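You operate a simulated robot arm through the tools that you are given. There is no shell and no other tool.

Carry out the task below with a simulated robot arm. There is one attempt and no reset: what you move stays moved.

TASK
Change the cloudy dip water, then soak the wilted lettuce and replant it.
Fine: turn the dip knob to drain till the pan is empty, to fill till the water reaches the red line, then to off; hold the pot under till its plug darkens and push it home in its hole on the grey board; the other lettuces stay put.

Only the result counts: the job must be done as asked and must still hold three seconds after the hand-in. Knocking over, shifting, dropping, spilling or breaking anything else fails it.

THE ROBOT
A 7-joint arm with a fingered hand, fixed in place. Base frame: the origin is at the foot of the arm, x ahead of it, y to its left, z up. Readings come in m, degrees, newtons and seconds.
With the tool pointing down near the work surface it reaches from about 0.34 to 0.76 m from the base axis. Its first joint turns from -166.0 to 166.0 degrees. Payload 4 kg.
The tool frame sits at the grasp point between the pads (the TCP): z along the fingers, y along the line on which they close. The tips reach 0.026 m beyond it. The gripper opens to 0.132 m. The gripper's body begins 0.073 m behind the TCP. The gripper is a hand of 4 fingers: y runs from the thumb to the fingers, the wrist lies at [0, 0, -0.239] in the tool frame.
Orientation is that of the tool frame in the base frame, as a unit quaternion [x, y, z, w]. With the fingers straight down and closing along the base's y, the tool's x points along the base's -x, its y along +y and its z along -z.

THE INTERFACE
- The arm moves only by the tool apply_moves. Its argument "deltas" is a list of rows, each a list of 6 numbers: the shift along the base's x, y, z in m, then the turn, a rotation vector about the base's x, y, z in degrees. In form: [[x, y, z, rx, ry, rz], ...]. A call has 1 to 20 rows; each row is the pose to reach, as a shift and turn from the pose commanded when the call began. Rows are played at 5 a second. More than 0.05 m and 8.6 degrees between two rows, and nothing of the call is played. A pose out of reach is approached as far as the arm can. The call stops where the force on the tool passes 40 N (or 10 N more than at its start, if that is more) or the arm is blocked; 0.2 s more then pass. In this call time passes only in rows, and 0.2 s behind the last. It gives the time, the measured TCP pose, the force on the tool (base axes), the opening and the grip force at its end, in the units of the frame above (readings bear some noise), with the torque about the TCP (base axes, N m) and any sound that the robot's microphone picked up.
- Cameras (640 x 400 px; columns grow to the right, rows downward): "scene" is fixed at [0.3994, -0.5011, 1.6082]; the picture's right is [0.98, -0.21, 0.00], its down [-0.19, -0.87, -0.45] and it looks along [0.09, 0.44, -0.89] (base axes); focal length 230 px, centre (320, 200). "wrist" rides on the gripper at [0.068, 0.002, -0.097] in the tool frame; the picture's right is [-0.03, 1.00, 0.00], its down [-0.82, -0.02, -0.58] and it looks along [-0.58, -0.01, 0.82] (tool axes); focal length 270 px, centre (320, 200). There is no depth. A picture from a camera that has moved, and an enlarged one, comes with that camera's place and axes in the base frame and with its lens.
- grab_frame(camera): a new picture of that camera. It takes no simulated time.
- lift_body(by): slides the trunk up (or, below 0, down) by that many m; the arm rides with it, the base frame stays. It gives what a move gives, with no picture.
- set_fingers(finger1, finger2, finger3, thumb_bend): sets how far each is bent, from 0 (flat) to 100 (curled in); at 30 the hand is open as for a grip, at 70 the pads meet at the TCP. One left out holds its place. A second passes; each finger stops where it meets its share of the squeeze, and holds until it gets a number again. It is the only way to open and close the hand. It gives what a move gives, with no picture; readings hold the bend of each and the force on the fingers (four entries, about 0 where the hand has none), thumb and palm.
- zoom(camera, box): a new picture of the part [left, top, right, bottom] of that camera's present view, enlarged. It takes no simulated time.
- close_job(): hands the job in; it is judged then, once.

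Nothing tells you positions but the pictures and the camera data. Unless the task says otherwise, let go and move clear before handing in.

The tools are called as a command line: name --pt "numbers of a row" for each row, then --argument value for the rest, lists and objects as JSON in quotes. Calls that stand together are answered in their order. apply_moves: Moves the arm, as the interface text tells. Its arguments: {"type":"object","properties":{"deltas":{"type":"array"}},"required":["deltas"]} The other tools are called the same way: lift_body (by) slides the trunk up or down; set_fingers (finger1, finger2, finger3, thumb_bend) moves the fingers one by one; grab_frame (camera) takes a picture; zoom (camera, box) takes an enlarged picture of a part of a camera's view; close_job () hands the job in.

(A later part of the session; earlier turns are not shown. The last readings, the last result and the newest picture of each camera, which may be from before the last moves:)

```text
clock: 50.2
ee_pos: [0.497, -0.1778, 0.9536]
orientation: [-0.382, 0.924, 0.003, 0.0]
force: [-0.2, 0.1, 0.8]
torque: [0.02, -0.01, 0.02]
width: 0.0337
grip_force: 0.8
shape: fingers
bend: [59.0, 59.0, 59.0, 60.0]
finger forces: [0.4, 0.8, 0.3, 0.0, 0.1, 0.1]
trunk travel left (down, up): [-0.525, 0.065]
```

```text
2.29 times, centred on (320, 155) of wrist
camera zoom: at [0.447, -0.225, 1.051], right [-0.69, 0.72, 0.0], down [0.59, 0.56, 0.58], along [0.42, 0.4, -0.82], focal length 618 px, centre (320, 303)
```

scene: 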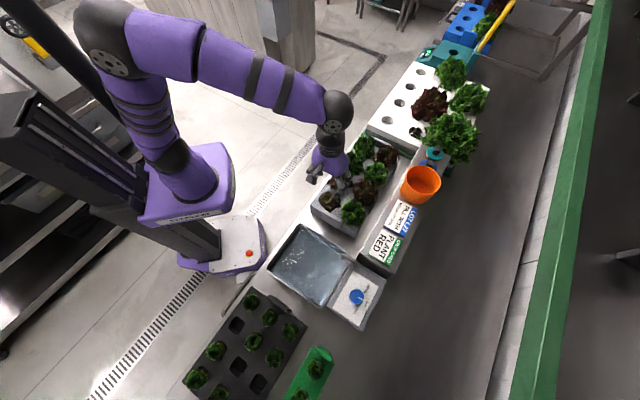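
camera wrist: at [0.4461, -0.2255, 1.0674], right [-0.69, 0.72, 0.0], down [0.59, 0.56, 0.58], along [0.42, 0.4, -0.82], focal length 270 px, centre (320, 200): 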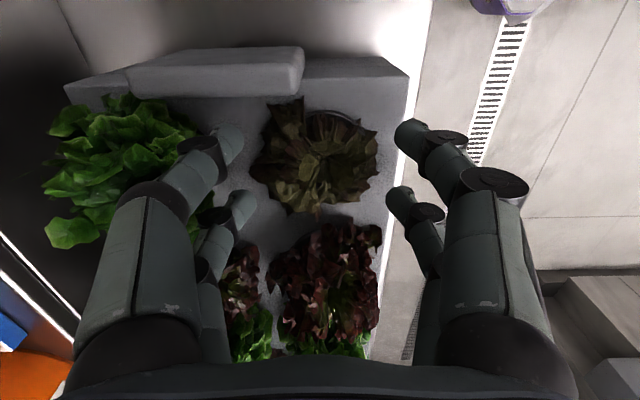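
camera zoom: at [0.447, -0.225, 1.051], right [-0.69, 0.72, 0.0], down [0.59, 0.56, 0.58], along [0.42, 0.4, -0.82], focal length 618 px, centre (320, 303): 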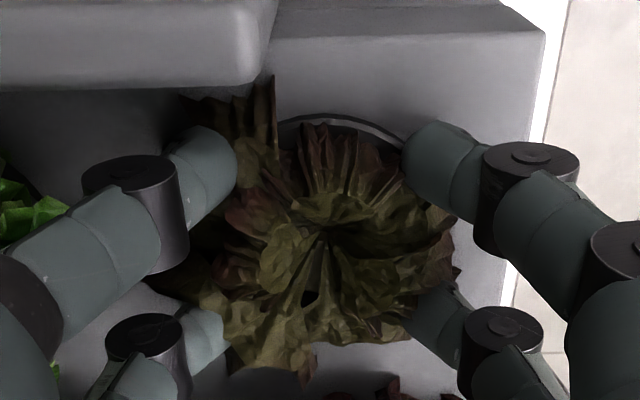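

set_fingers --finger1 68 --finger2 68 --finger3 68 --thumb_bend 68

zoom --camera "wrist" --box '[180, 70, 460, 240]'

```text
clock: 51.2
ee_pos: [0.4969, -0.1783, 0.9543]
orientation: [-0.383, 0.924, 0.002, 0.0]
force: [0.4, 0.2, 5.0]
torque: [0.1, -0.01, -0.03]
width: 0.0247
grip_force: 11.5
shape: fingers
bend: [61.0, 61.0, 61.0, 65.0]
finger forces: [5.0, 7.3, 6.3, 0.0, 5.2, 0.1]
trunk travel left (down, up): [-0.525, 0.065]
```

```text
2.29 times, centred on (320, 155) of wrist
camera zoom: at [0.447, -0.2249, 1.0512], right [-0.69, 0.72, 0.0], down [0.59, 0.56, 0.58], along [0.42, 0.4, -0.82], focal length 618 px, centre (320, 303)
```

zoom: 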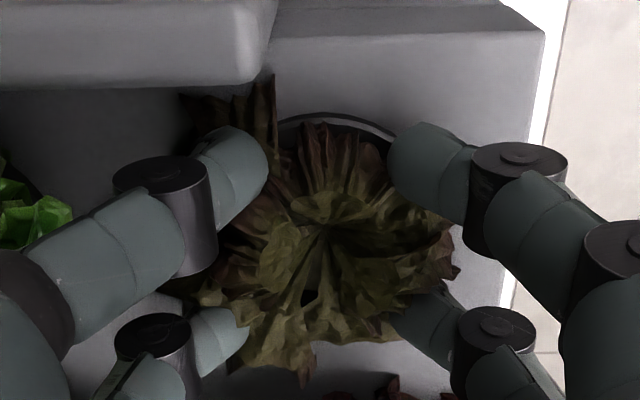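

All four digits press on something solid inside the head, with about 11 N of grip. I'll lift slowly and check that the pot follows.

apply_moves --pt "0 0 0.005 0 0 0" --pt "0 0 0.01 0 0 0" --pt "0 0 0.015 0 0 0" --pt "0 0 0.02 0 0 0"

zoom --camera "wrist" --box '[180, 70, 460, 240]'

zoom --camera "scene" --box '[310, 170, 370, 225]'

```text
clock: 52.2
ee_pos: [0.4965, -0.1785, 0.9745]
orientation: [-0.382, 0.924, 0.001, 0.0]
force: [-0.2, 0.6, -0.4]
torque: [-0.02, -0.01, 0.0]
width: 0.0249
grip_force: 11.1
shape: fingers
bend: [61.0, 61.0, 61.0, 65.0]
finger forces: [5.6, 6.2, 5.7, 0.1, 5.3, 0.0]
trunk travel left (down, up): [-0.525, 0.065]
```

```text
2.29 times, centred on (320, 155) of wrist
camera zoom: at [0.4463, -0.2254, 1.0712], right [-0.69, 0.72, 0.0], down [0.59, 0.56, 0.58], along [0.42, 0.4, -0.82], focal length 618 px, centre (320, 303)
```

zoom: 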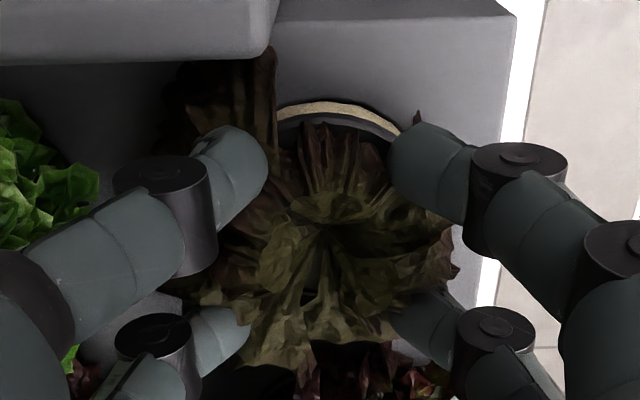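

```text
7.27 times, centred on (340, 198) of scene
camera zoom: at [0.3994, -0.5011, 1.6082], right [0.98, -0.21, 0.0], down [-0.19, -0.87, -0.45], along [0.09, 0.44, -0.89], focal length 1673 px, centre (174, 218)
```

zoom: 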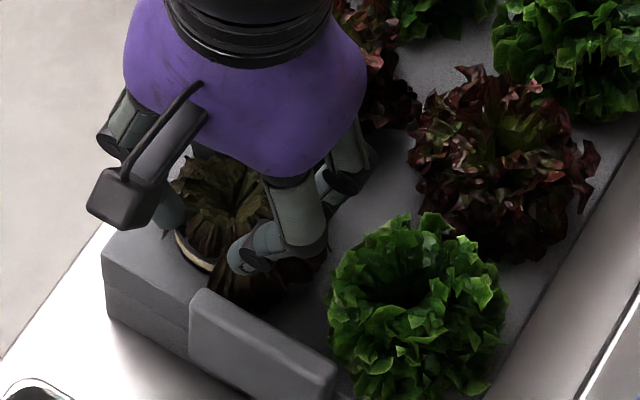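

The pot is coming up with the hand, and its tan plug shows below the rim. I'll continue straight up until it's clear.

apply_moves --pt "0 0 0.01 0 0 0" --pt "0 0 0.02 0 0 0" --pt "0 0 0.035 0 0 0" --pt "0 0 0.05 0 0 0" --pt "0 0 0.065 0 0 0" --pt "0 0 0.08 0 0 0"

grab_frame --camera "wrist"

zoom --camera "wrist" --box '[180, 70, 460, 240]'

zoom --camera "scene" --box '[300, 150, 380, 225]'

```text
clock: 53.6
ee_pos: [0.4976, -0.1777, 1.0538]
orientation: [-0.382, 0.924, 0.001, -0.001]
force: [0.4, -0.4, -1.0]
torque: [-0.03, -0.01, -0.03]
width: 0.0248
grip_force: 11.5
shape: fingers
bend: [61.0, 61.0, 61.0, 65.0]
finger forces: [5.5, 6.3, 5.7, 0.1, 5.3, 0.0]
trunk travel left (down, up): [-0.525, 0.065]
```

```text
taken
camera wrist: at [0.4477, -0.2252, 1.1509], right [-0.69, 0.72, 0.0], down [0.59, 0.56, 0.58], along [0.42, 0.4, -0.82], focal length 270 px, centre (320, 200)
```

wrist: 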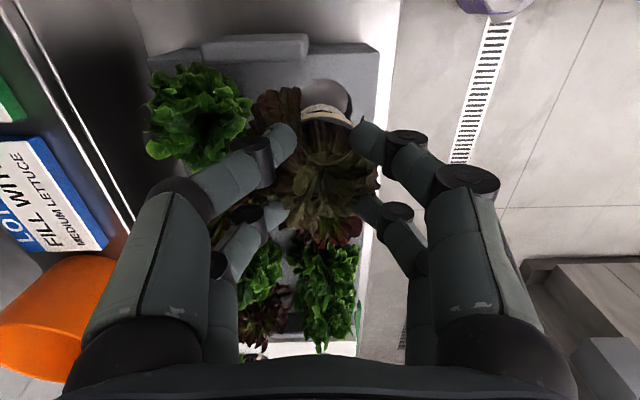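

```text
2.29 times, centred on (320, 155) of wrist
camera zoom: at [0.4477, -0.2252, 1.1509], right [-0.69, 0.72, 0.0], down [0.59, 0.56, 0.58], along [0.42, 0.4, -0.82], focal length 618 px, centre (320, 303)
```

zoom: 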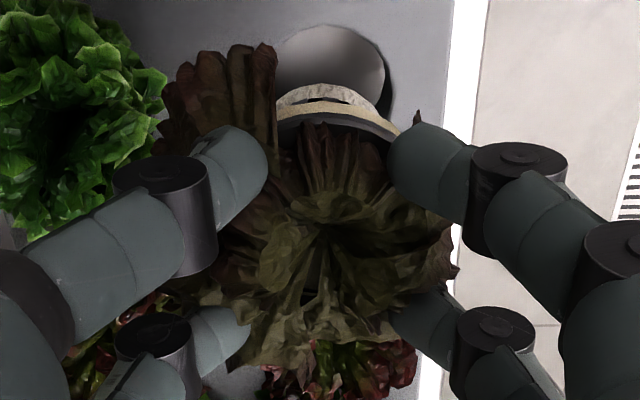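

```text
5.33 times, centred on (340, 188) of scene
camera zoom: at [0.3994, -0.5011, 1.6082], right [0.98, -0.21, 0.0], down [-0.19, -0.87, -0.45], along [0.09, 0.44, -0.89], focal length 1227 px, centre (213, 267)
```

zoom: 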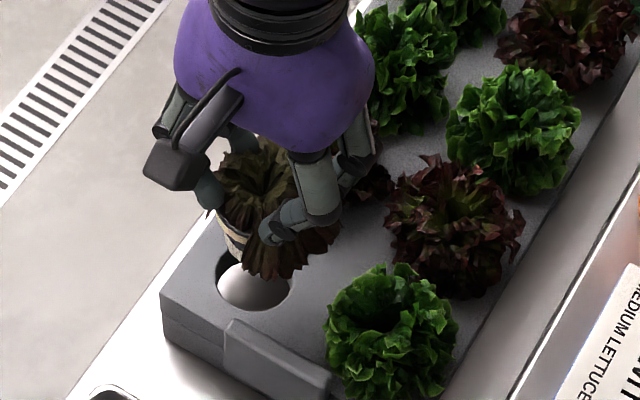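

The pot is clear of its hole, which lines up with the TCP axis. I'll look at the pot and plug more closely before going to the pan.

zoom --camera "wrist" --box '[280, 70, 380, 135]'

zoom --camera "scene" --box '[325, 180, 365, 212]'

```text
6.15 times, centred on (330, 102) of wrist
camera zoom: at [0.4477, -0.2252, 1.1509], right [-0.69, 0.72, 0.0], down [0.59, 0.56, 0.58], along [0.42, 0.4, -0.82], focal length 1663 px, centre (258, 800)
```

zoom: 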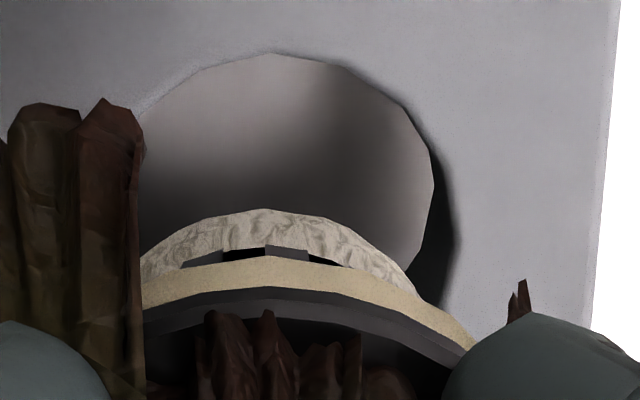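

```text
12.50 times, centred on (345, 196) of scene
camera zoom: at [0.3994, -0.5011, 1.6082], right [0.98, -0.21, 0.0], down [-0.19, -0.87, -0.45], along [0.09, 0.44, -0.89], focal length 2876 px, centre (8, 250)
```

zoom: 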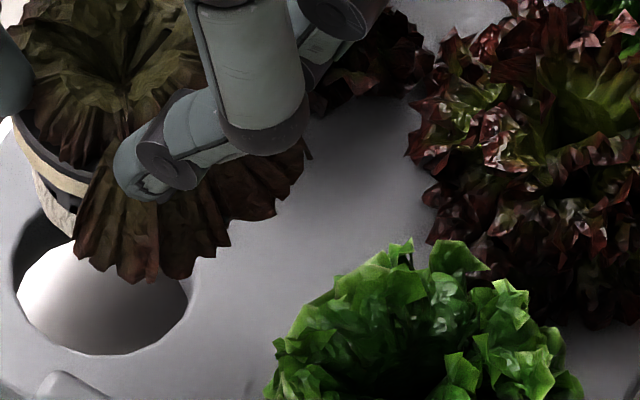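

The pot hangs straight in the grip. Its rim is about 34 mm below the TCP and its root end about 75–85 mm below. I'll carry it over the middle of the pan, away from the spout.

apply_moves --pt "0 0 0.02 0 0 0" --pt "-0.012 -0.018 0.025 0 0 0" --pt "-0.029 -0.044 0.025 0 0 0" --pt "-0.046 -0.07 0.025 0 0 0" --pt "-0.063 -0.096 0.025 0 0 0" --pt "-0.08 -0.122 0.025 0 0 0" --pt "-0.097 -0.148 0.025 0 0 0" --pt "-0.109 -0.166 0.025 0 0 0" --pt "-0.1152 -0.1756 0.025 0 0 0"

grab_frame --camera "wrist"

grab_frame --camera "scene"

zoom --camera "scene" --box '[250, 200, 390, 320]'

```text
clock: 55.6
ee_pos: [0.3823, -0.3553, 1.0813]
orientation: [-0.383, 0.924, 0.001, -0.002]
force: [-0.1, 0.5, 0.3]
torque: [0.0, 0.0, 0.0]
width: 0.0248
grip_force: 11.5
shape: fingers
bend: [61.0, 61.0, 61.0, 65.0]
finger forces: [5.5, 6.3, 5.6, 0.1, 5.5, 0.0]
trunk travel left (down, up): [-0.525, 0.065]
```

```text
taken
camera wrist: at [0.3328, -0.4031, 1.1781], right [-0.69, 0.72, 0.0], down [0.59, 0.56, 0.58], along [0.42, 0.4, -0.82], focal length 270 px, centre (320, 200)
```

wrist: 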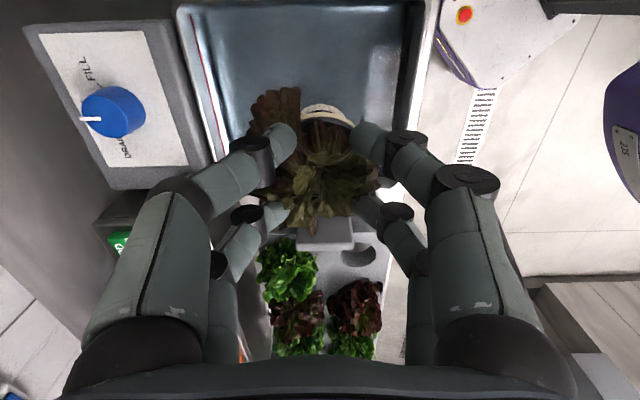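

```text
taken
```

scene: 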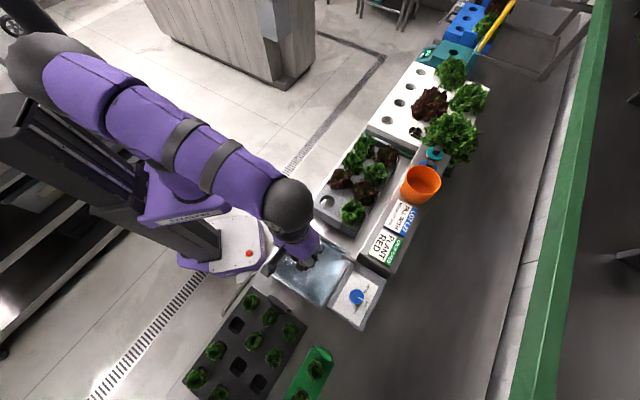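

```text
3.33 times, centred on (320, 260) of scene
camera zoom: at [0.3994, -0.5011, 1.6082], right [0.98, -0.21, 0.0], down [-0.19, -0.87, -0.45], along [0.09, 0.44, -0.89], focal length 767 px, centre (320, 0)
```

zoom: 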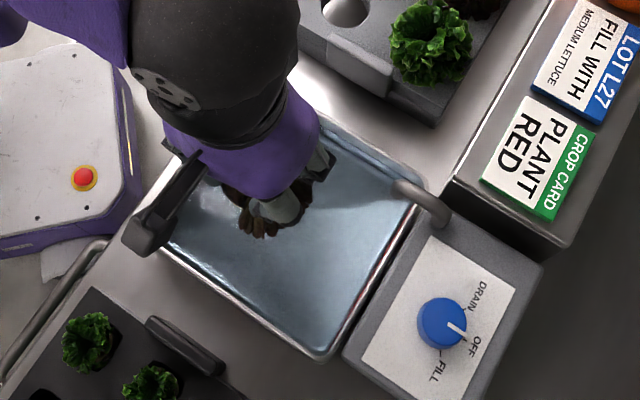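

apply_moves --pt "0 0 -0.03 0 0 0" --pt "0 0 -0.055 0 0 0" --pt "0 0 -0.075 0 0 0" --pt "0 0 -0.09 0 0 0" --pt "0 0 -0.1 0 0 0"

zoom --camera "wrist" --box '[240, 50, 420, 160]'

zoom --camera "scene" --box '[260, 220, 350, 310]'

```text
clock: 56.8
ee_pos: [0.3834, -0.3544, 0.9802]
orientation: [-0.382, 0.924, 0.002, -0.001]
force: [1.2, -0.2, 0.0]
torque: [-0.02, 0.03, 0.03]
width: 0.0249
grip_force: 11.4
shape: fingers
bend: [61.0, 61.0, 61.0, 65.0]
finger forces: [5.5, 6.1, 5.6, 0.1, 5.5, 0.0]
trunk travel left (down, up): [-0.525, 0.065]
```

```text
3.56 times, centred on (330, 105) of wrist
camera zoom: at [0.3325, -0.4014, 1.0772], right [-0.69, 0.72, 0.0], down [0.59, 0.56, 0.58], along [0.42, 0.4, -0.82], focal length 961 px, centre (284, 538)
```

zoom: 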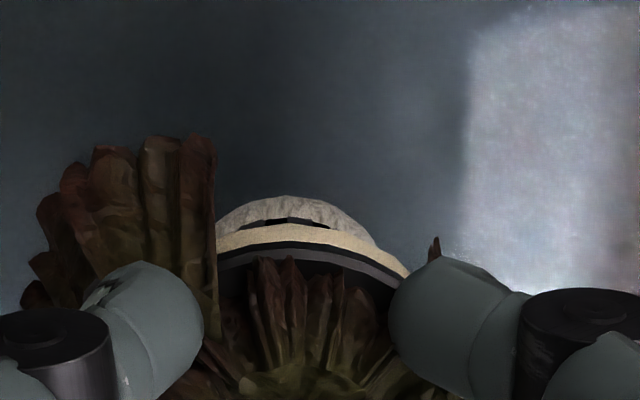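

```text
4.44 times, centred on (305, 265) of scene
camera zoom: at [0.3994, -0.5011, 1.6082], right [0.98, -0.21, 0.0], down [-0.19, -0.87, -0.45], along [0.09, 0.44, -0.89], focal length 1022 px, centre (387, -89)
```

zoom: 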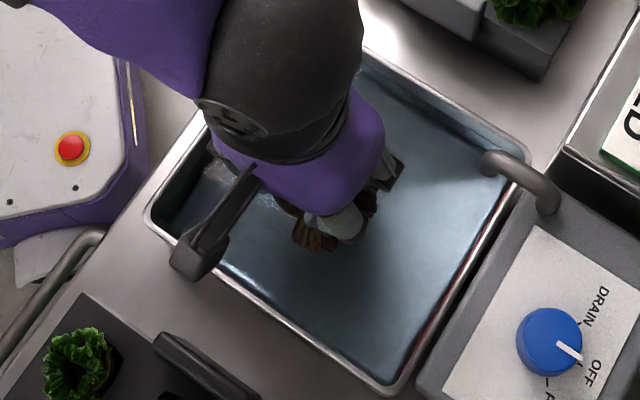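

apply_moves --pt "0 0 -0.004 0 0 0" --pt "0 0 -0.008 0 0 0" --pt "0 0 -0.012 0 0 0"

zoom --camera "wrist" --box '[240, 50, 420, 160]'

```text
clock: 57.6
ee_pos: [0.3811, -0.3548, 0.9669]
orientation: [-0.383, 0.924, 0.001, -0.002]
force: [-0.1, 0.0, -1.1]
torque: [0.0, -0.01, -0.05]
width: 0.025
grip_force: 11.0
shape: fingers
bend: [61.0, 61.0, 61.0, 65.0]
finger forces: [5.6, 6.1, 5.6, 0.0, 5.5, 0.1]
trunk travel left (down, up): [-0.525, 0.065]
```

```text
3.56 times, centred on (330, 105) of wrist
camera zoom: at [0.3316, -0.4013, 1.0655], right [-0.69, 0.72, 0.0], down [0.59, 0.56, 0.58], along [0.42, 0.4, -0.82], focal length 961 px, centre (284, 538)
```

zoom: 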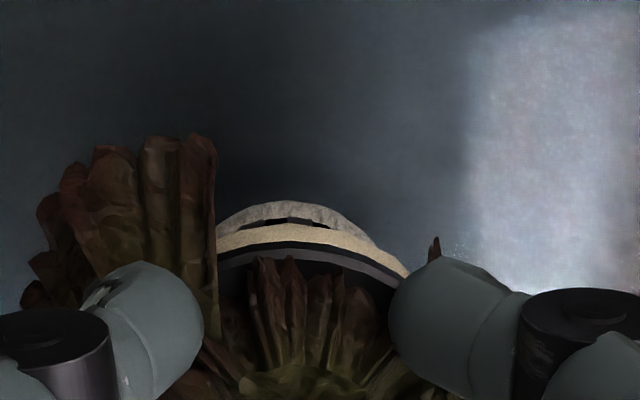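

apply_moves --pt "0 0 -0.003 0 0 0" --pt "0 0 -0.006 0 0 0" --pt "0 0 -0.009 0 0 0"

zoom --camera "wrist" --box '[240, 50, 420, 160]'

```text
clock: 58.4
ee_pos: [0.3821, -0.3554, 0.9582]
orientation: [-0.384, 0.924, 0.002, -0.001]
force: [-0.1, 0.8, -0.5]
torque: [0.0, 0.02, -0.02]
width: 0.0248
grip_force: 11.0
shape: fingers
bend: [61.0, 61.0, 61.0, 65.0]
finger forces: [5.5, 6.1, 5.5, 0.0, 5.5, 0.0]
trunk travel left (down, up): [-0.525, 0.065]
```

```text
3.56 times, centred on (330, 105) of wrist
camera zoom: at [0.3317, -0.401, 1.0557], right [-0.69, 0.72, 0.0], down [0.59, 0.56, 0.58], along [0.42, 0.4, -0.82], focal length 961 px, centre (284, 538)
```

zoom: 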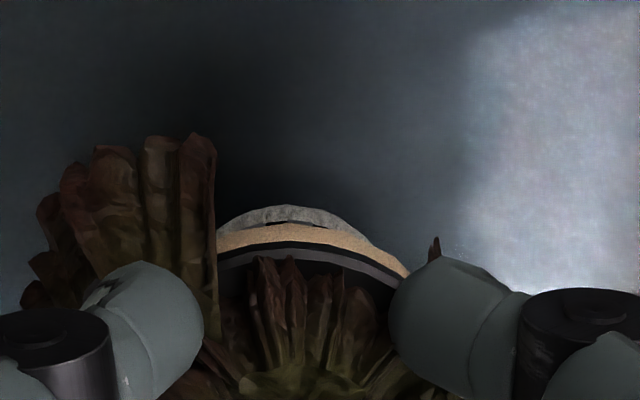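

The beige plug band is starting to turn browner as the pot goes under. I'll go a little deeper, watching for the pan floor, and then hold.

apply_moves --pt "0 0 -0.003 0 0 0" --pt "0 0 -0.006 0 0 0" --pt "0 0 -0.006 0 0 0"

zoom --camera "wrist" --box '[240, 50, 420, 160]'

```text
clock: 59.2
ee_pos: [0.3811, -0.3528, 0.9527]
orientation: [-0.383, 0.924, 0.001, 0.0]
force: [0.0, 0.6, -1.9]
torque: [0.05, 0.0, 0.02]
width: 0.025
grip_force: 11.6
shape: fingers
bend: [61.0, 61.0, 61.0, 65.0]
finger forces: [5.6, 6.1, 5.6, 0.0, 5.6, 0.1]
trunk travel left (down, up): [-0.525, 0.065]
```

```text
3.56 times, centred on (330, 105) of wrist
camera zoom: at [0.3316, -0.4007, 1.05], right [-0.69, 0.72, 0.0], down [0.59, 0.56, 0.58], along [0.42, 0.4, -0.82], focal length 961 px, centre (284, 538)
```

zoom: 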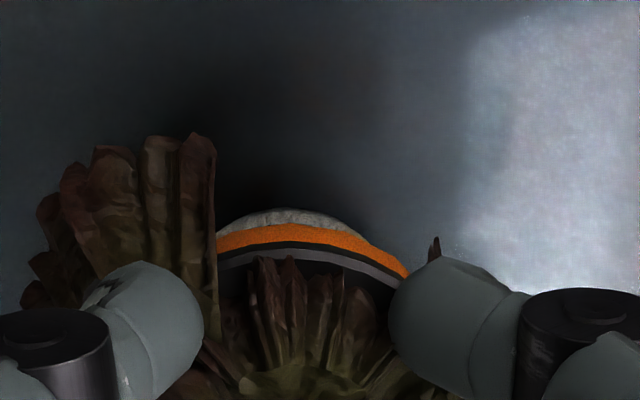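

apply_moves --pt "0 0 0 0 0 0" --pt "0 0 0 0 0 0" --pt "0 0 0 0 0 0" --pt "0 0 0 0 0 0"

zoom --camera "wrist" --box '[240, 50, 420, 160]'

zoom --camera "scene" --box '[280, 240, 330, 280]'

```text
clock: 60.2
ee_pos: [0.3815, -0.3525, 0.9533]
orientation: [-0.382, 0.924, 0.003, -0.001]
force: [0.2, 0.8, -0.1]
torque: [0.01, 0.0, 0.02]
width: 0.0248
grip_force: 11.8
shape: fingers
bend: [61.0, 61.0, 61.0, 65.0]
finger forces: [5.5, 6.0, 5.6, 0.0, 5.6, 0.0]
trunk travel left (down, up): [-0.525, 0.065]
```

```text
3.56 times, centred on (330, 105) of wrist
camera zoom: at [0.3316, -0.4008, 1.0502], right [-0.69, 0.72, 0.0], down [0.59, 0.56, 0.58], along [0.42, 0.4, -0.82], focal length 961 px, centre (284, 538)
```

zoom: 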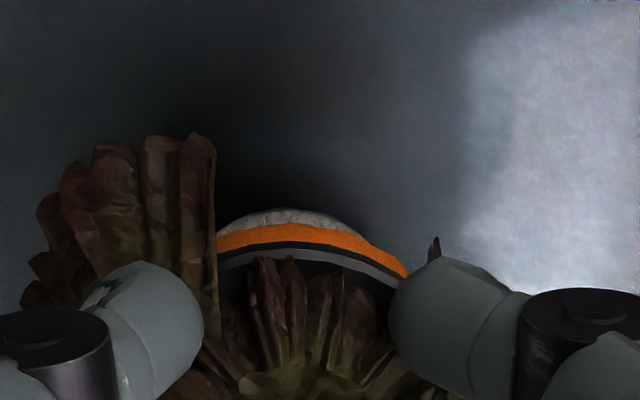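

```text
10.00 times, centred on (305, 260) of scene
camera zoom: at [0.3994, -0.5011, 1.6082], right [0.98, -0.21, 0.0], down [-0.19, -0.87, -0.45], along [0.09, 0.44, -0.89], focal length 2301 px, centre (470, -400)
```

zoom: 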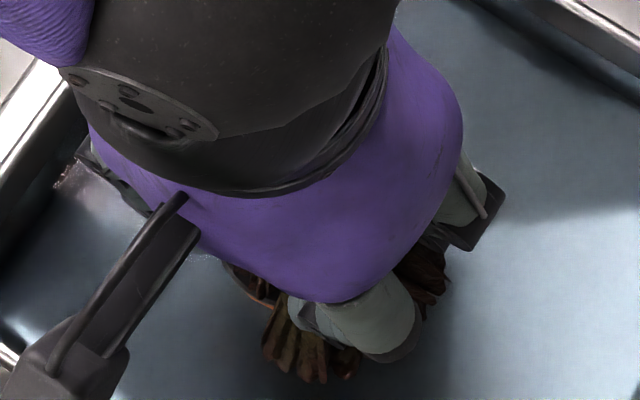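

apply_moves --pt "0 0 0 0 0 0" --pt "0 0 0 0 0 0" --pt "0 0 0 0 0 0" --pt "0 0 0 0 0 0" --pt "0 0 0 0 0 0" --pt "0 0 0 0 0 0" --pt "0 0 0 0 0 0" --pt "0 0 0 0 0 0" --pt "0 0 0 0 0 0" --pt "0 0 0 0 0 0"

zoom --camera "wrist" --box '[240, 50, 420, 160]'

zoom --camera "wrist" --box '[295, 90, 355, 170]'

```text
clock: 62.4
ee_pos: [0.3816, -0.3535, 0.9538]
orientation: [-0.383, 0.924, 0.002, -0.001]
force: [0.3, -0.5, 0.4]
torque: [-0.02, -0.01, 0.01]
width: 0.0248
grip_force: 11.3
shape: fingers
bend: [61.0, 61.0, 61.0, 65.0]
finger forces: [5.5, 6.1, 5.7, 0.0, 5.7, 0.1]
trunk travel left (down, up): [-0.525, 0.065]
```

```text
3.56 times, centred on (330, 105) of wrist
camera zoom: at [0.3316, -0.4008, 1.0502], right [-0.69, 0.72, 0.0], down [0.59, 0.56, 0.58], along [0.42, 0.4, -0.82], focal length 961 px, centre (284, 538)
```

zoom: 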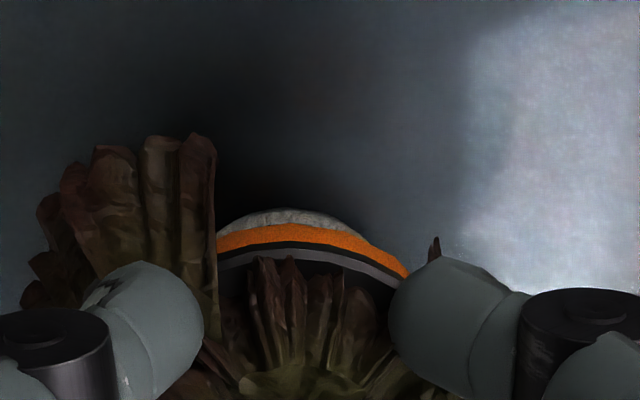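

```text
5.00 times, centred on (325, 130) of wrist
camera zoom: at [0.3316, -0.4008, 1.0502], right [-0.69, 0.72, 0.0], down [0.59, 0.56, 0.58], along [0.42, 0.4, -0.82], focal length 1351 px, centre (295, 550)
```

zoom: 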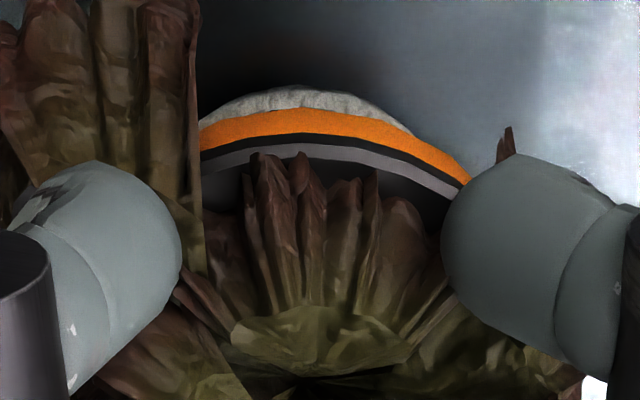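

The plug band has gone from beige to a deep orange and is holding steady. I'll dip a few millimetres deeper and hold a little longer to be sure the soak is complete.

apply_moves --pt "0 0 -0.002 0 0 0" --pt "0 0 -0.004 0 0 0" --pt "0 0 -0.004 0 0 0" --pt "0 0 -0.004 0 0 0" --pt "0 0 -0.004 0 0 0" --pt "0 0 -0.004 0 0 0" --pt "0 0 -0.004 0 0 0" --pt "0 0 -0.004 0 0 0" --pt "0 0 -0.004 0 0 0" --pt "0 0 -0.004 0 0 0" --pt "0 0 -0.004 0 0 0" --pt "0 0 -0.004 0 0 0"

zoom --camera "wrist" --box '[240, 50, 420, 160]'

```text
clock: 65.0
ee_pos: [0.3812, -0.3538, 0.9496]
orientation: [-0.382, 0.924, 0.002, -0.001]
force: [0.1, 0.2, -0.4]
torque: [0.03, 0.03, -0.01]
width: 0.0252
grip_force: 11.0
shape: fingers
bend: [61.0, 61.0, 61.0, 65.0]
finger forces: [5.5, 6.2, 5.6, 0.1, 5.6, 0.0]
trunk travel left (down, up): [-0.525, 0.065]
```

```text
3.56 times, centred on (330, 105) of wrist
camera zoom: at [0.3318, -0.4014, 1.0461], right [-0.69, 0.72, 0.0], down [0.59, 0.56, 0.58], along [0.42, 0.4, -0.82], focal length 961 px, centre (284, 538)
```

zoom: 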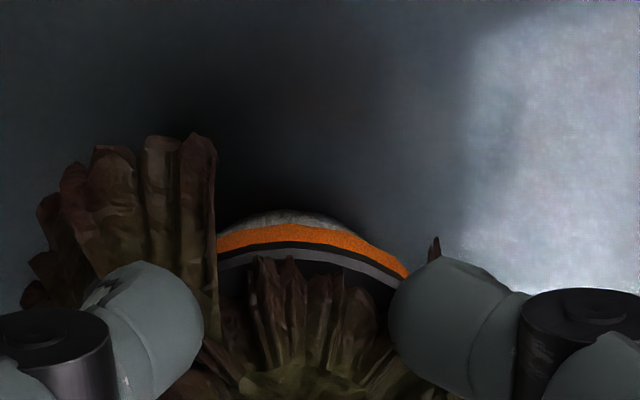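

I'll lift the pot just out of the water to look at the plug in good light. I can dip it again if needed.

apply_moves --pt "0 0 0.01 0 0 0" --pt "0 0 0.02 0 0 0" --pt "0 0 0.03 0 0 0" --pt "0 0 0.04 0 0 0" --pt "0 0 0.05 0 0 0" --pt "0 0 0.06 0 0 0"

zoom --camera "wrist" --box '[240, 50, 420, 160]'

zoom --camera "scene" --box '[280, 230, 330, 280]'

zoom --camera "wrist" --box '[270, 90, 380, 230]'

```text
clock: 66.4
ee_pos: [0.3819, -0.3538, 1.0076]
orientation: [-0.383, 0.924, 0.002, 0.0]
force: [-0.5, -0.2, -0.5]
torque: [0.0, -0.01, 0.01]
width: 0.0251
grip_force: 11.1
shape: fingers
bend: [61.0, 61.0, 61.0, 65.0]
finger forces: [5.4, 6.1, 5.6, 0.1, 5.5, 0.1]
trunk travel left (down, up): [-0.525, 0.065]
```

```text
3.56 times, centred on (330, 105) of wrist
camera zoom: at [0.3311, -0.4008, 1.1049], right [-0.69, 0.72, 0.0], down [0.59, 0.56, 0.58], along [0.42, 0.4, -0.82], focal length 961 px, centre (284, 538)
```

zoom: 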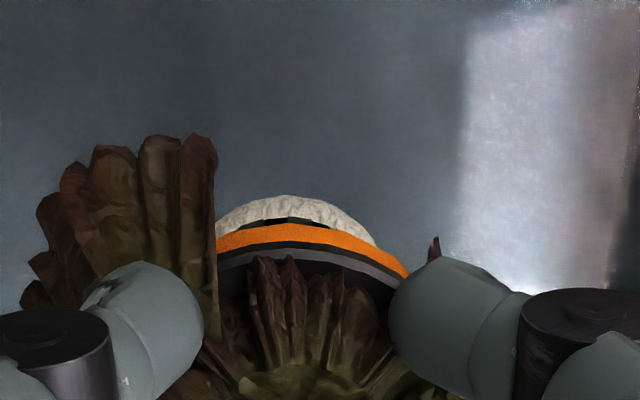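

```text
8.00 times, centred on (305, 255) of scene
camera zoom: at [0.3994, -0.5011, 1.6082], right [0.98, -0.21, 0.0], down [-0.19, -0.87, -0.45], along [0.09, 0.44, -0.89], focal length 1840 px, centre (440, -240)
```

zoom: 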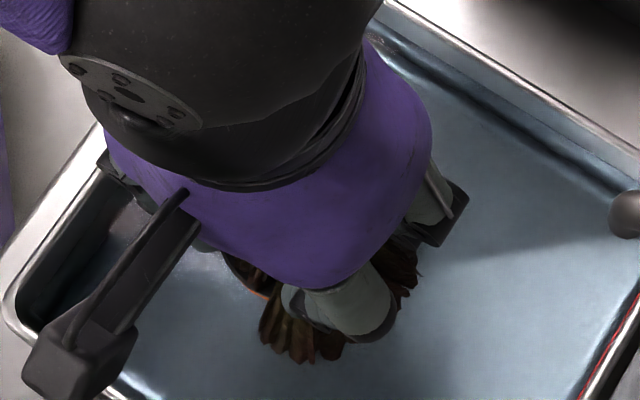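

```text
2.86 times, centred on (325, 160) of wrist
camera zoom: at [0.3311, -0.4008, 1.1049], right [-0.69, 0.72, 0.0], down [0.59, 0.56, 0.58], along [0.42, 0.4, -0.82], focal length 772 px, centre (306, 314)
```

zoom: 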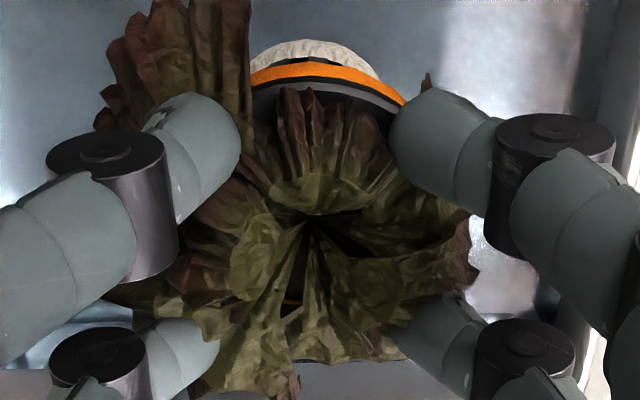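

The plug stays dark orange out of the water, where it was pale beige before, so it's soaked. Now I'll lift and carry the pot back along the same path to hover above its hole.

apply_moves --pt "0 0 0.03 0 0 0" --pt "0 0 0.06 0 0 0" --pt "0.006 0.0096 0.071 0 0 0" --pt "0.0182 0.0276 0.071 0 0 0" --pt "0.0352 0.0536 0.071 0 0 0" --pt "0.0522 0.0796 0.071 0 0 0" --pt "0.0692 0.1056 0.071 0 0 0" --pt "0.0862 0.1316 0.071 0 0 0" --pt "0.1032 0.1576 0.071 0 0 0" --pt "0.1122 0.171 0.071 0 0 0" --pt "0.1152 0.1756 0.071 0 0 0" --pt "0.1152 0.1756 0.071 0 0 0"

grab_frame --camera "wrist"

zoom --camera "wrist" --box '[280, 60, 380, 125]'

zoom --camera "scene" --box '[300, 150, 380, 225]'

```text
clock: 69.0
ee_pos: [0.4974, -0.1762, 1.0786]
orientation: [-0.383, 0.924, 0.002, -0.002]
force: [-1.1, -0.1, -0.4]
torque: [0.04, 0.05, -0.02]
width: 0.0247
grip_force: 11.5
shape: fingers
bend: [61.0, 61.0, 61.0, 65.0]
finger forces: [5.3, 5.8, 5.6, 0.1, 5.7, 0.0]
trunk travel left (down, up): [-0.525, 0.065]
```

```text
taken
camera wrist: at [0.4466, -0.2235, 1.1768], right [-0.69, 0.72, 0.0], down [0.59, 0.56, 0.58], along [0.42, 0.4, -0.82], focal length 270 px, centre (320, 200)
```

wrist: 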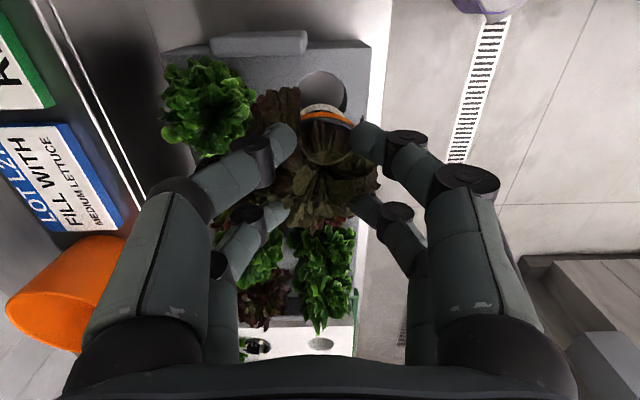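

```text
6.15 times, centred on (330, 92) of wrist
camera zoom: at [0.4466, -0.2235, 1.1768], right [-0.69, 0.72, 0.0], down [0.59, 0.56, 0.58], along [0.42, 0.4, -0.82], focal length 1663 px, centre (258, 862)
```

zoom: 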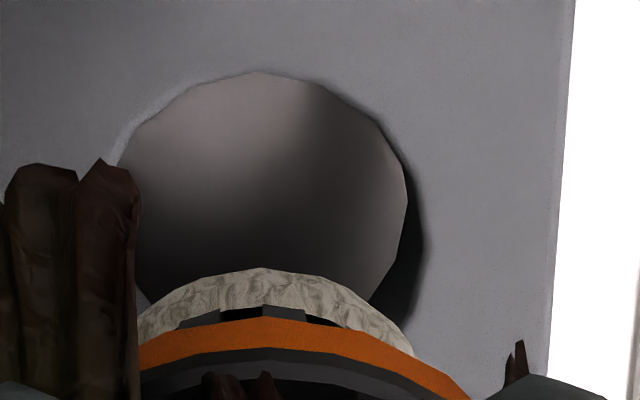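

```text
5.33 times, centred on (340, 188) of scene
camera zoom: at [0.3994, -0.5011, 1.6082], right [0.98, -0.21, 0.0], down [-0.19, -0.87, -0.45], along [0.09, 0.44, -0.89], focal length 1227 px, centre (213, 267)
```

zoom: 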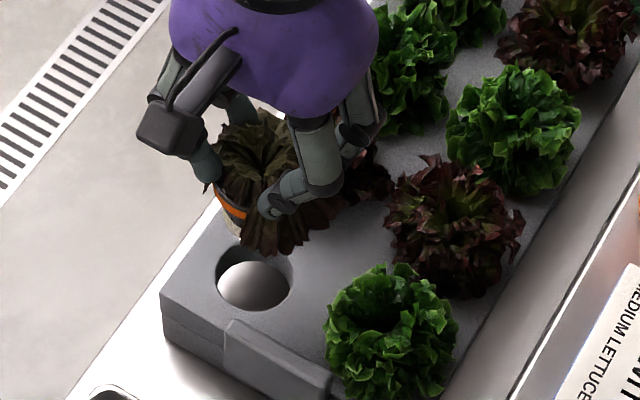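

The hole is in clear view and lies on the line the pot was lifted along. I'll lower the pot straight down until its tip is at the hole, then check.

apply_moves --pt "0 0 -0.025 0 0 0" --pt "0 0 -0.05 0 0 0" --pt "0 0 -0.07 0 0 0" --pt "0 0 -0.08 0 0 0"

zoom --camera "wrist" --box '[260, 70, 390, 150]'

zoom --camera "scene" --box '[310, 170, 370, 225]'

```text
clock: 70.0
ee_pos: [0.4982, -0.1795, 1.0001]
orientation: [-0.383, 0.924, 0.002, -0.001]
force: [-0.2, 0.2, 0.1]
torque: [0.01, 0.0, 0.01]
width: 0.0248
grip_force: 11.1
shape: fingers
bend: [61.0, 61.0, 61.0, 65.0]
finger forces: [5.3, 5.9, 5.5, 0.0, 5.7, 0.0]
trunk travel left (down, up): [-0.525, 0.065]
```

```text
4.92 times, centred on (325, 110) of wrist
camera zoom: at [0.4478, -0.2261, 1.0978], right [-0.69, 0.72, 0.0], down [0.59, 0.56, 0.58], along [0.42, 0.4, -0.82], focal length 1331 px, centre (295, 643)
```

zoom: 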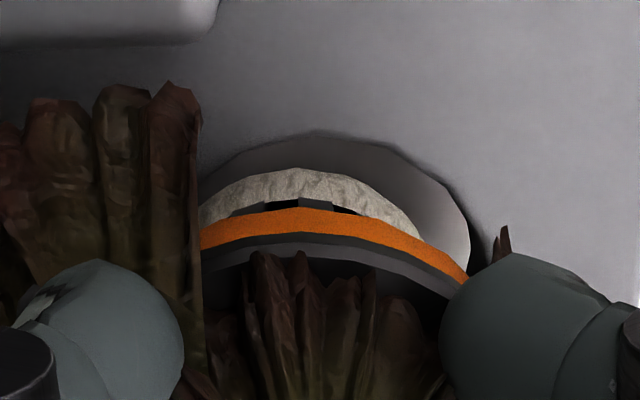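

```text
7.27 times, centred on (340, 198) of scene
camera zoom: at [0.3994, -0.5011, 1.6082], right [0.98, -0.21, 0.0], down [-0.19, -0.87, -0.45], along [0.09, 0.44, -0.89], focal length 1673 px, centre (174, 218)
```

zoom: 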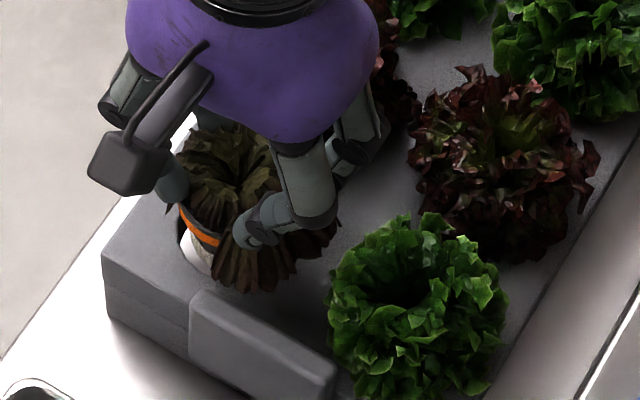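

The pot tip is entering the hole, about 1.5 mm off toward the far side. I'll nudge it 1.4 mm toward the robot and keep lowering slowly.

apply_moves --pt "-0.001 0.001 -0.004 0 0 0" --pt "-0.001 0.001 -0.01 0 0 0" --pt "-0.001 0.001 -0.016 0 0 0" --pt "-0.001 0.001 -0.022 0 0 0"

zoom --camera "wrist" --box '[260, 70, 390, 150]'

```text
clock: 71.0
ee_pos: [0.4977, -0.1779, 0.9783]
orientation: [-0.382, 0.924, 0.001, -0.002]
force: [0.1, 0.9, -0.3]
torque: [0.01, 0.0, 0.0]
width: 0.025
grip_force: 11.1
shape: fingers
bend: [61.0, 61.0, 61.0, 65.0]
finger forces: [5.3, 5.7, 5.5, 0.1, 5.5, 0.0]
trunk travel left (down, up): [-0.525, 0.065]
```

```text
4.92 times, centred on (325, 110) of wrist
camera zoom: at [0.4467, -0.2248, 1.0754], right [-0.69, 0.72, 0.0], down [0.59, 0.56, 0.58], along [0.42, 0.4, -0.82], focal length 1331 px, centre (295, 643)
```

zoom: 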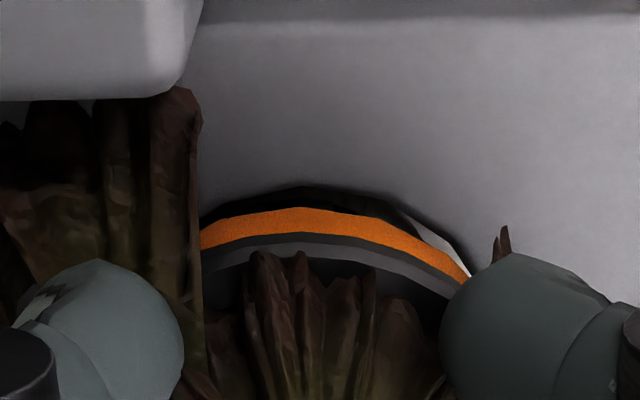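

apply_moves --pt "0 0 -0.006 0 0 0" --pt "0 0 -0.012 0 0 0" --pt "0 0 -0.017 0 0 0"

zoom --camera "wrist" --box '[260, 70, 390, 150]'

```text
clock: 71.8
ee_pos: [0.4955, -0.1776, 0.9613]
orientation: [-0.382, 0.924, 0.003, -0.001]
force: [1.4, 1.6, 0.3]
torque: [0.05, -0.04, 0.0]
width: 0.0251
grip_force: 12.9
shape: fingers
bend: [61.0, 61.0, 61.0, 65.0]
finger forces: [5.8, 7.2, 7.6, 0.0, 5.4, 0.1]
trunk travel left (down, up): [-0.525, 0.065]
```

```text
4.92 times, centred on (325, 110) of wrist
camera zoom: at [0.4452, -0.2241, 1.0576], right [-0.69, 0.72, 0.0], down [0.59, 0.56, 0.58], along [0.42, 0.4, -0.82], focal length 1331 px, centre (295, 643)
```

zoom: 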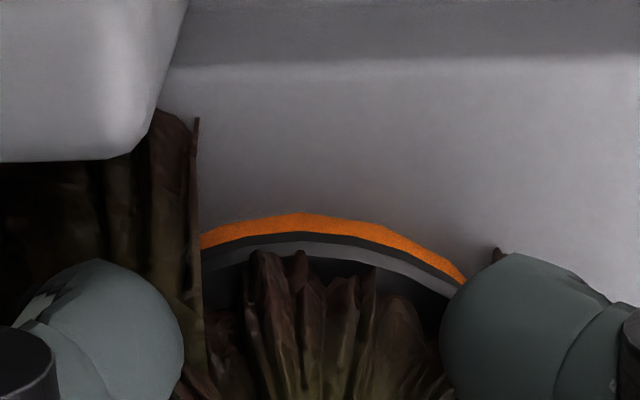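

apply_moves --pt "0 0 -0.003 0 0 0" --pt "0 0 -0.006 0 0 0" --pt "0 0 -0.008 0 0 0"

zoom --camera "wrist" --box '[260, 70, 390, 150]'

zoom --camera "scene" --box '[310, 170, 370, 225]'

```text
clock: 72.6
ee_pos: [0.496, -0.1779, 0.9553]
orientation: [-0.382, 0.924, 0.001, -0.001]
force: [0.3, 0.7, 6.4]
torque: [0.17, -0.04, 0.02]
width: 0.0251
grip_force: 14.2
shape: fingers
bend: [61.0, 61.0, 62.0, 65.0]
finger forces: [6.0, 8.0, 8.3, 0.0, 5.5, 0.1]
trunk travel left (down, up): [-0.525, 0.065]
```

```text
4.92 times, centred on (325, 110) of wrist
camera zoom: at [0.4457, -0.2246, 1.0514], right [-0.69, 0.72, 0.0], down [0.59, 0.56, 0.58], along [0.42, 0.4, -0.82], focal length 1331 px, centre (295, 643)
```

zoom: 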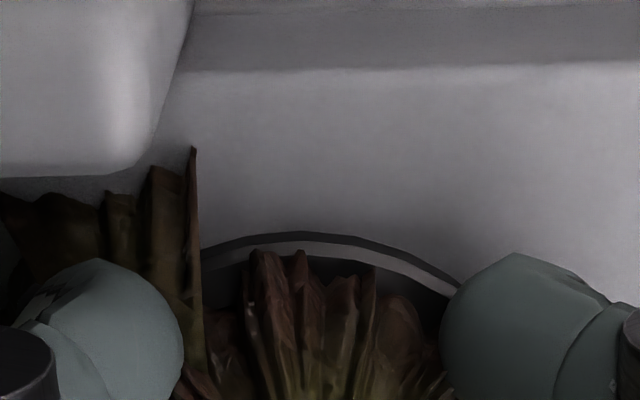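

```text
7.27 times, centred on (340, 198) of scene
camera zoom: at [0.3994, -0.5011, 1.6082], right [0.98, -0.21, 0.0], down [-0.19, -0.87, -0.45], along [0.09, 0.44, -0.89], focal length 1673 px, centre (174, 218)
```

zoom: 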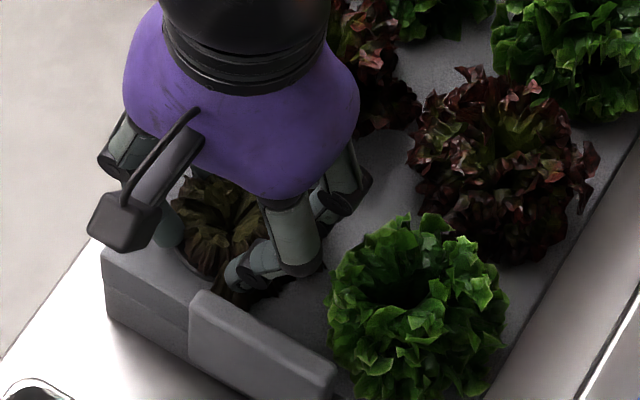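

The orange band is inside the hole with just the rim showing, and contact force is starting to build. I'll press a little further to seat it fully.

apply_moves --pt "0 0 -0.0015 0 0 0" --pt "0 0 -0.003 0 0 0" --pt "0 0 -0.003 0 0 0"

zoom --camera "wrist" --box '[260, 70, 390, 150]'

```text
clock: 73.6
ee_pos: [0.4964, -0.1775, 0.9527]
orientation: [-0.382, 0.924, -0.002, 0.002]
force: [-5.5, -0.3, 19.3]
torque: [0.22, 0.24, 0.05]
width: 0.0252
grip_force: 22.3
shape: fingers
bend: [63.0, 62.0, 63.0, 66.0]
finger forces: [13.7, 13.0, 10.1, 0.0, 7.9, 0.0]
trunk travel left (down, up): [-0.525, 0.065]
stopped in row 3: the force on the tool passed its limit at 41 N (the readings are from after the stop); the commanded pose is now the measured one
```

```text
4.92 times, centred on (325, 110) of wrist
camera zoom: at [0.4459, -0.2245, 1.0502], right [-0.69, 0.72, 0.0], down [0.59, 0.56, 0.58], along [0.42, 0.4, -0.81], focal length 1331 px, centre (295, 643)
```

zoom: 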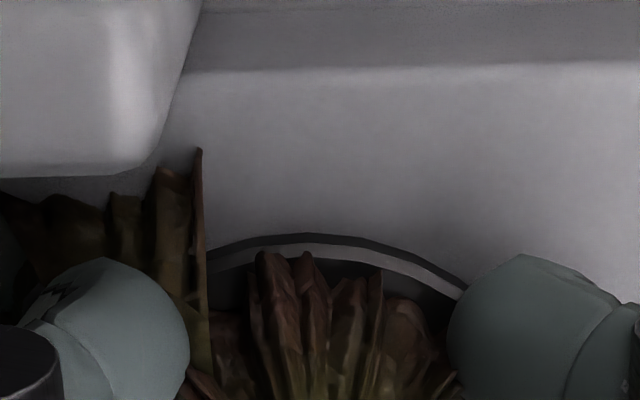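

It's pressed home, since the force limit was reached. I'll ease off slightly, open the hand and check that the rim stays seated.

apply_moves --pt "0 0 0.001 0 0 0" --pt "0 0 0.001 0 0 0"

set_fingers --finger1 55 --finger2 55 --finger3 55 --thumb_bend 55

zoom --camera "wrist" --box '[180, 70, 460, 240]'

```text
clock: 74.2
ee_pos: [0.4962, -0.1788, 0.9532]
orientation: [-0.383, 0.924, -0.002, 0.001]
force: [-4.8, -0.1, 24.6]
torque: [0.23, 0.19, 0.04]
width: 0.0249
grip_force: 23.4
shape: fingers
bend: [63.0, 62.0, 63.0, 66.0]
finger forces: [13.8, 13.4, 11.0, 0.1, 8.6, 0.1]
trunk travel left (down, up): [-0.525, 0.065]
```

```text
clock: 75.2
ee_pos: [0.4965, -0.1776, 0.9517]
orientation: [-0.383, 0.924, 0.0, 0.001]
force: [-0.3, -2.1, 18.5]
torque: [-0.07, -0.03, 0.01]
width: 0.0428
grip_force: 8.6
shape: fingers
bend: [58.0, 58.0, 57.0, 56.0]
finger forces: [3.7, 4.4, 5.2, 0.0, 4.1, 0.1]
trunk travel left (down, up): [-0.525, 0.065]
```

```text
2.29 times, centred on (320, 155) of wrist
camera zoom: at [0.4462, -0.2249, 1.0493], right [-0.69, 0.72, 0.0], down [0.59, 0.56, 0.58], along [0.42, 0.4, -0.82], focal length 618 px, centre (320, 303)
```

zoom: 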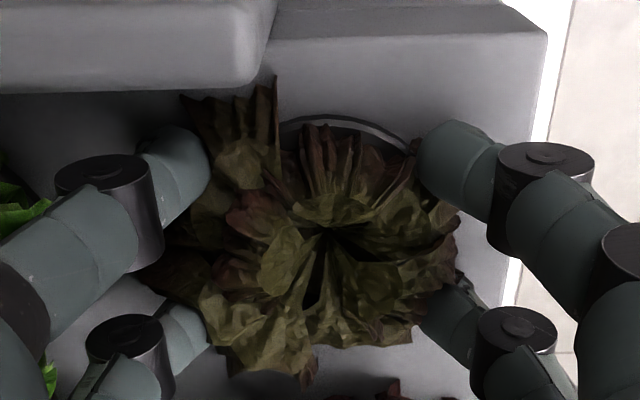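

apply_moves --pt "0 0 0.0015 0 0 0" --pt "0 0 0.003 0 0 0" --pt "0 0 0.003 0 0 0"

set_fingers --finger1 48 --finger2 48 --finger3 48 --thumb_bend 48

zoom --camera "wrist" --box '[180, 70, 460, 240]'

```text
clock: 76.0
ee_pos: [0.4985, -0.1771, 0.9535]
orientation: [-0.383, 0.924, 0.0, 0.001]
force: [0.0, 0.3, -0.8]
torque: [0.03, 0.0, -0.03]
width: 0.0483
grip_force: 0.0
shape: fingers
bend: [55.0, 55.0, 55.0, 55.0]
finger forces: [0.0, 0.0, 0.0, 0.0, 0.0, 0.0]
trunk travel left (down, up): [-0.525, 0.065]
```

```text
clock: 77.0
ee_pos: [0.4969, -0.1779, 0.9549]
orientation: [-0.382, 0.924, 0.001, 0.0]
force: [0.0, -0.7, 0.1]
torque: [0.0, 0.01, 0.0]
width: 0.0718
grip_force: 0.1
shape: fingers
bend: [48.0, 48.0, 48.0, 48.0]
finger forces: [0.2, 0.0, 0.1, 0.1, 0.0, 0.0]
trunk travel left (down, up): [-0.525, 0.065]
```

```text
2.29 times, centred on (320, 155) of wrist
camera zoom: at [0.447, -0.2238, 1.0514], right [-0.69, 0.72, 0.0], down [0.59, 0.56, 0.58], along [0.42, 0.4, -0.82], focal length 618 px, centre (320, 303)
```

zoom: 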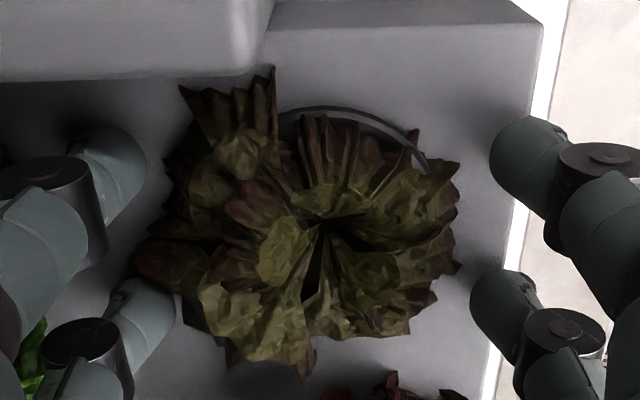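

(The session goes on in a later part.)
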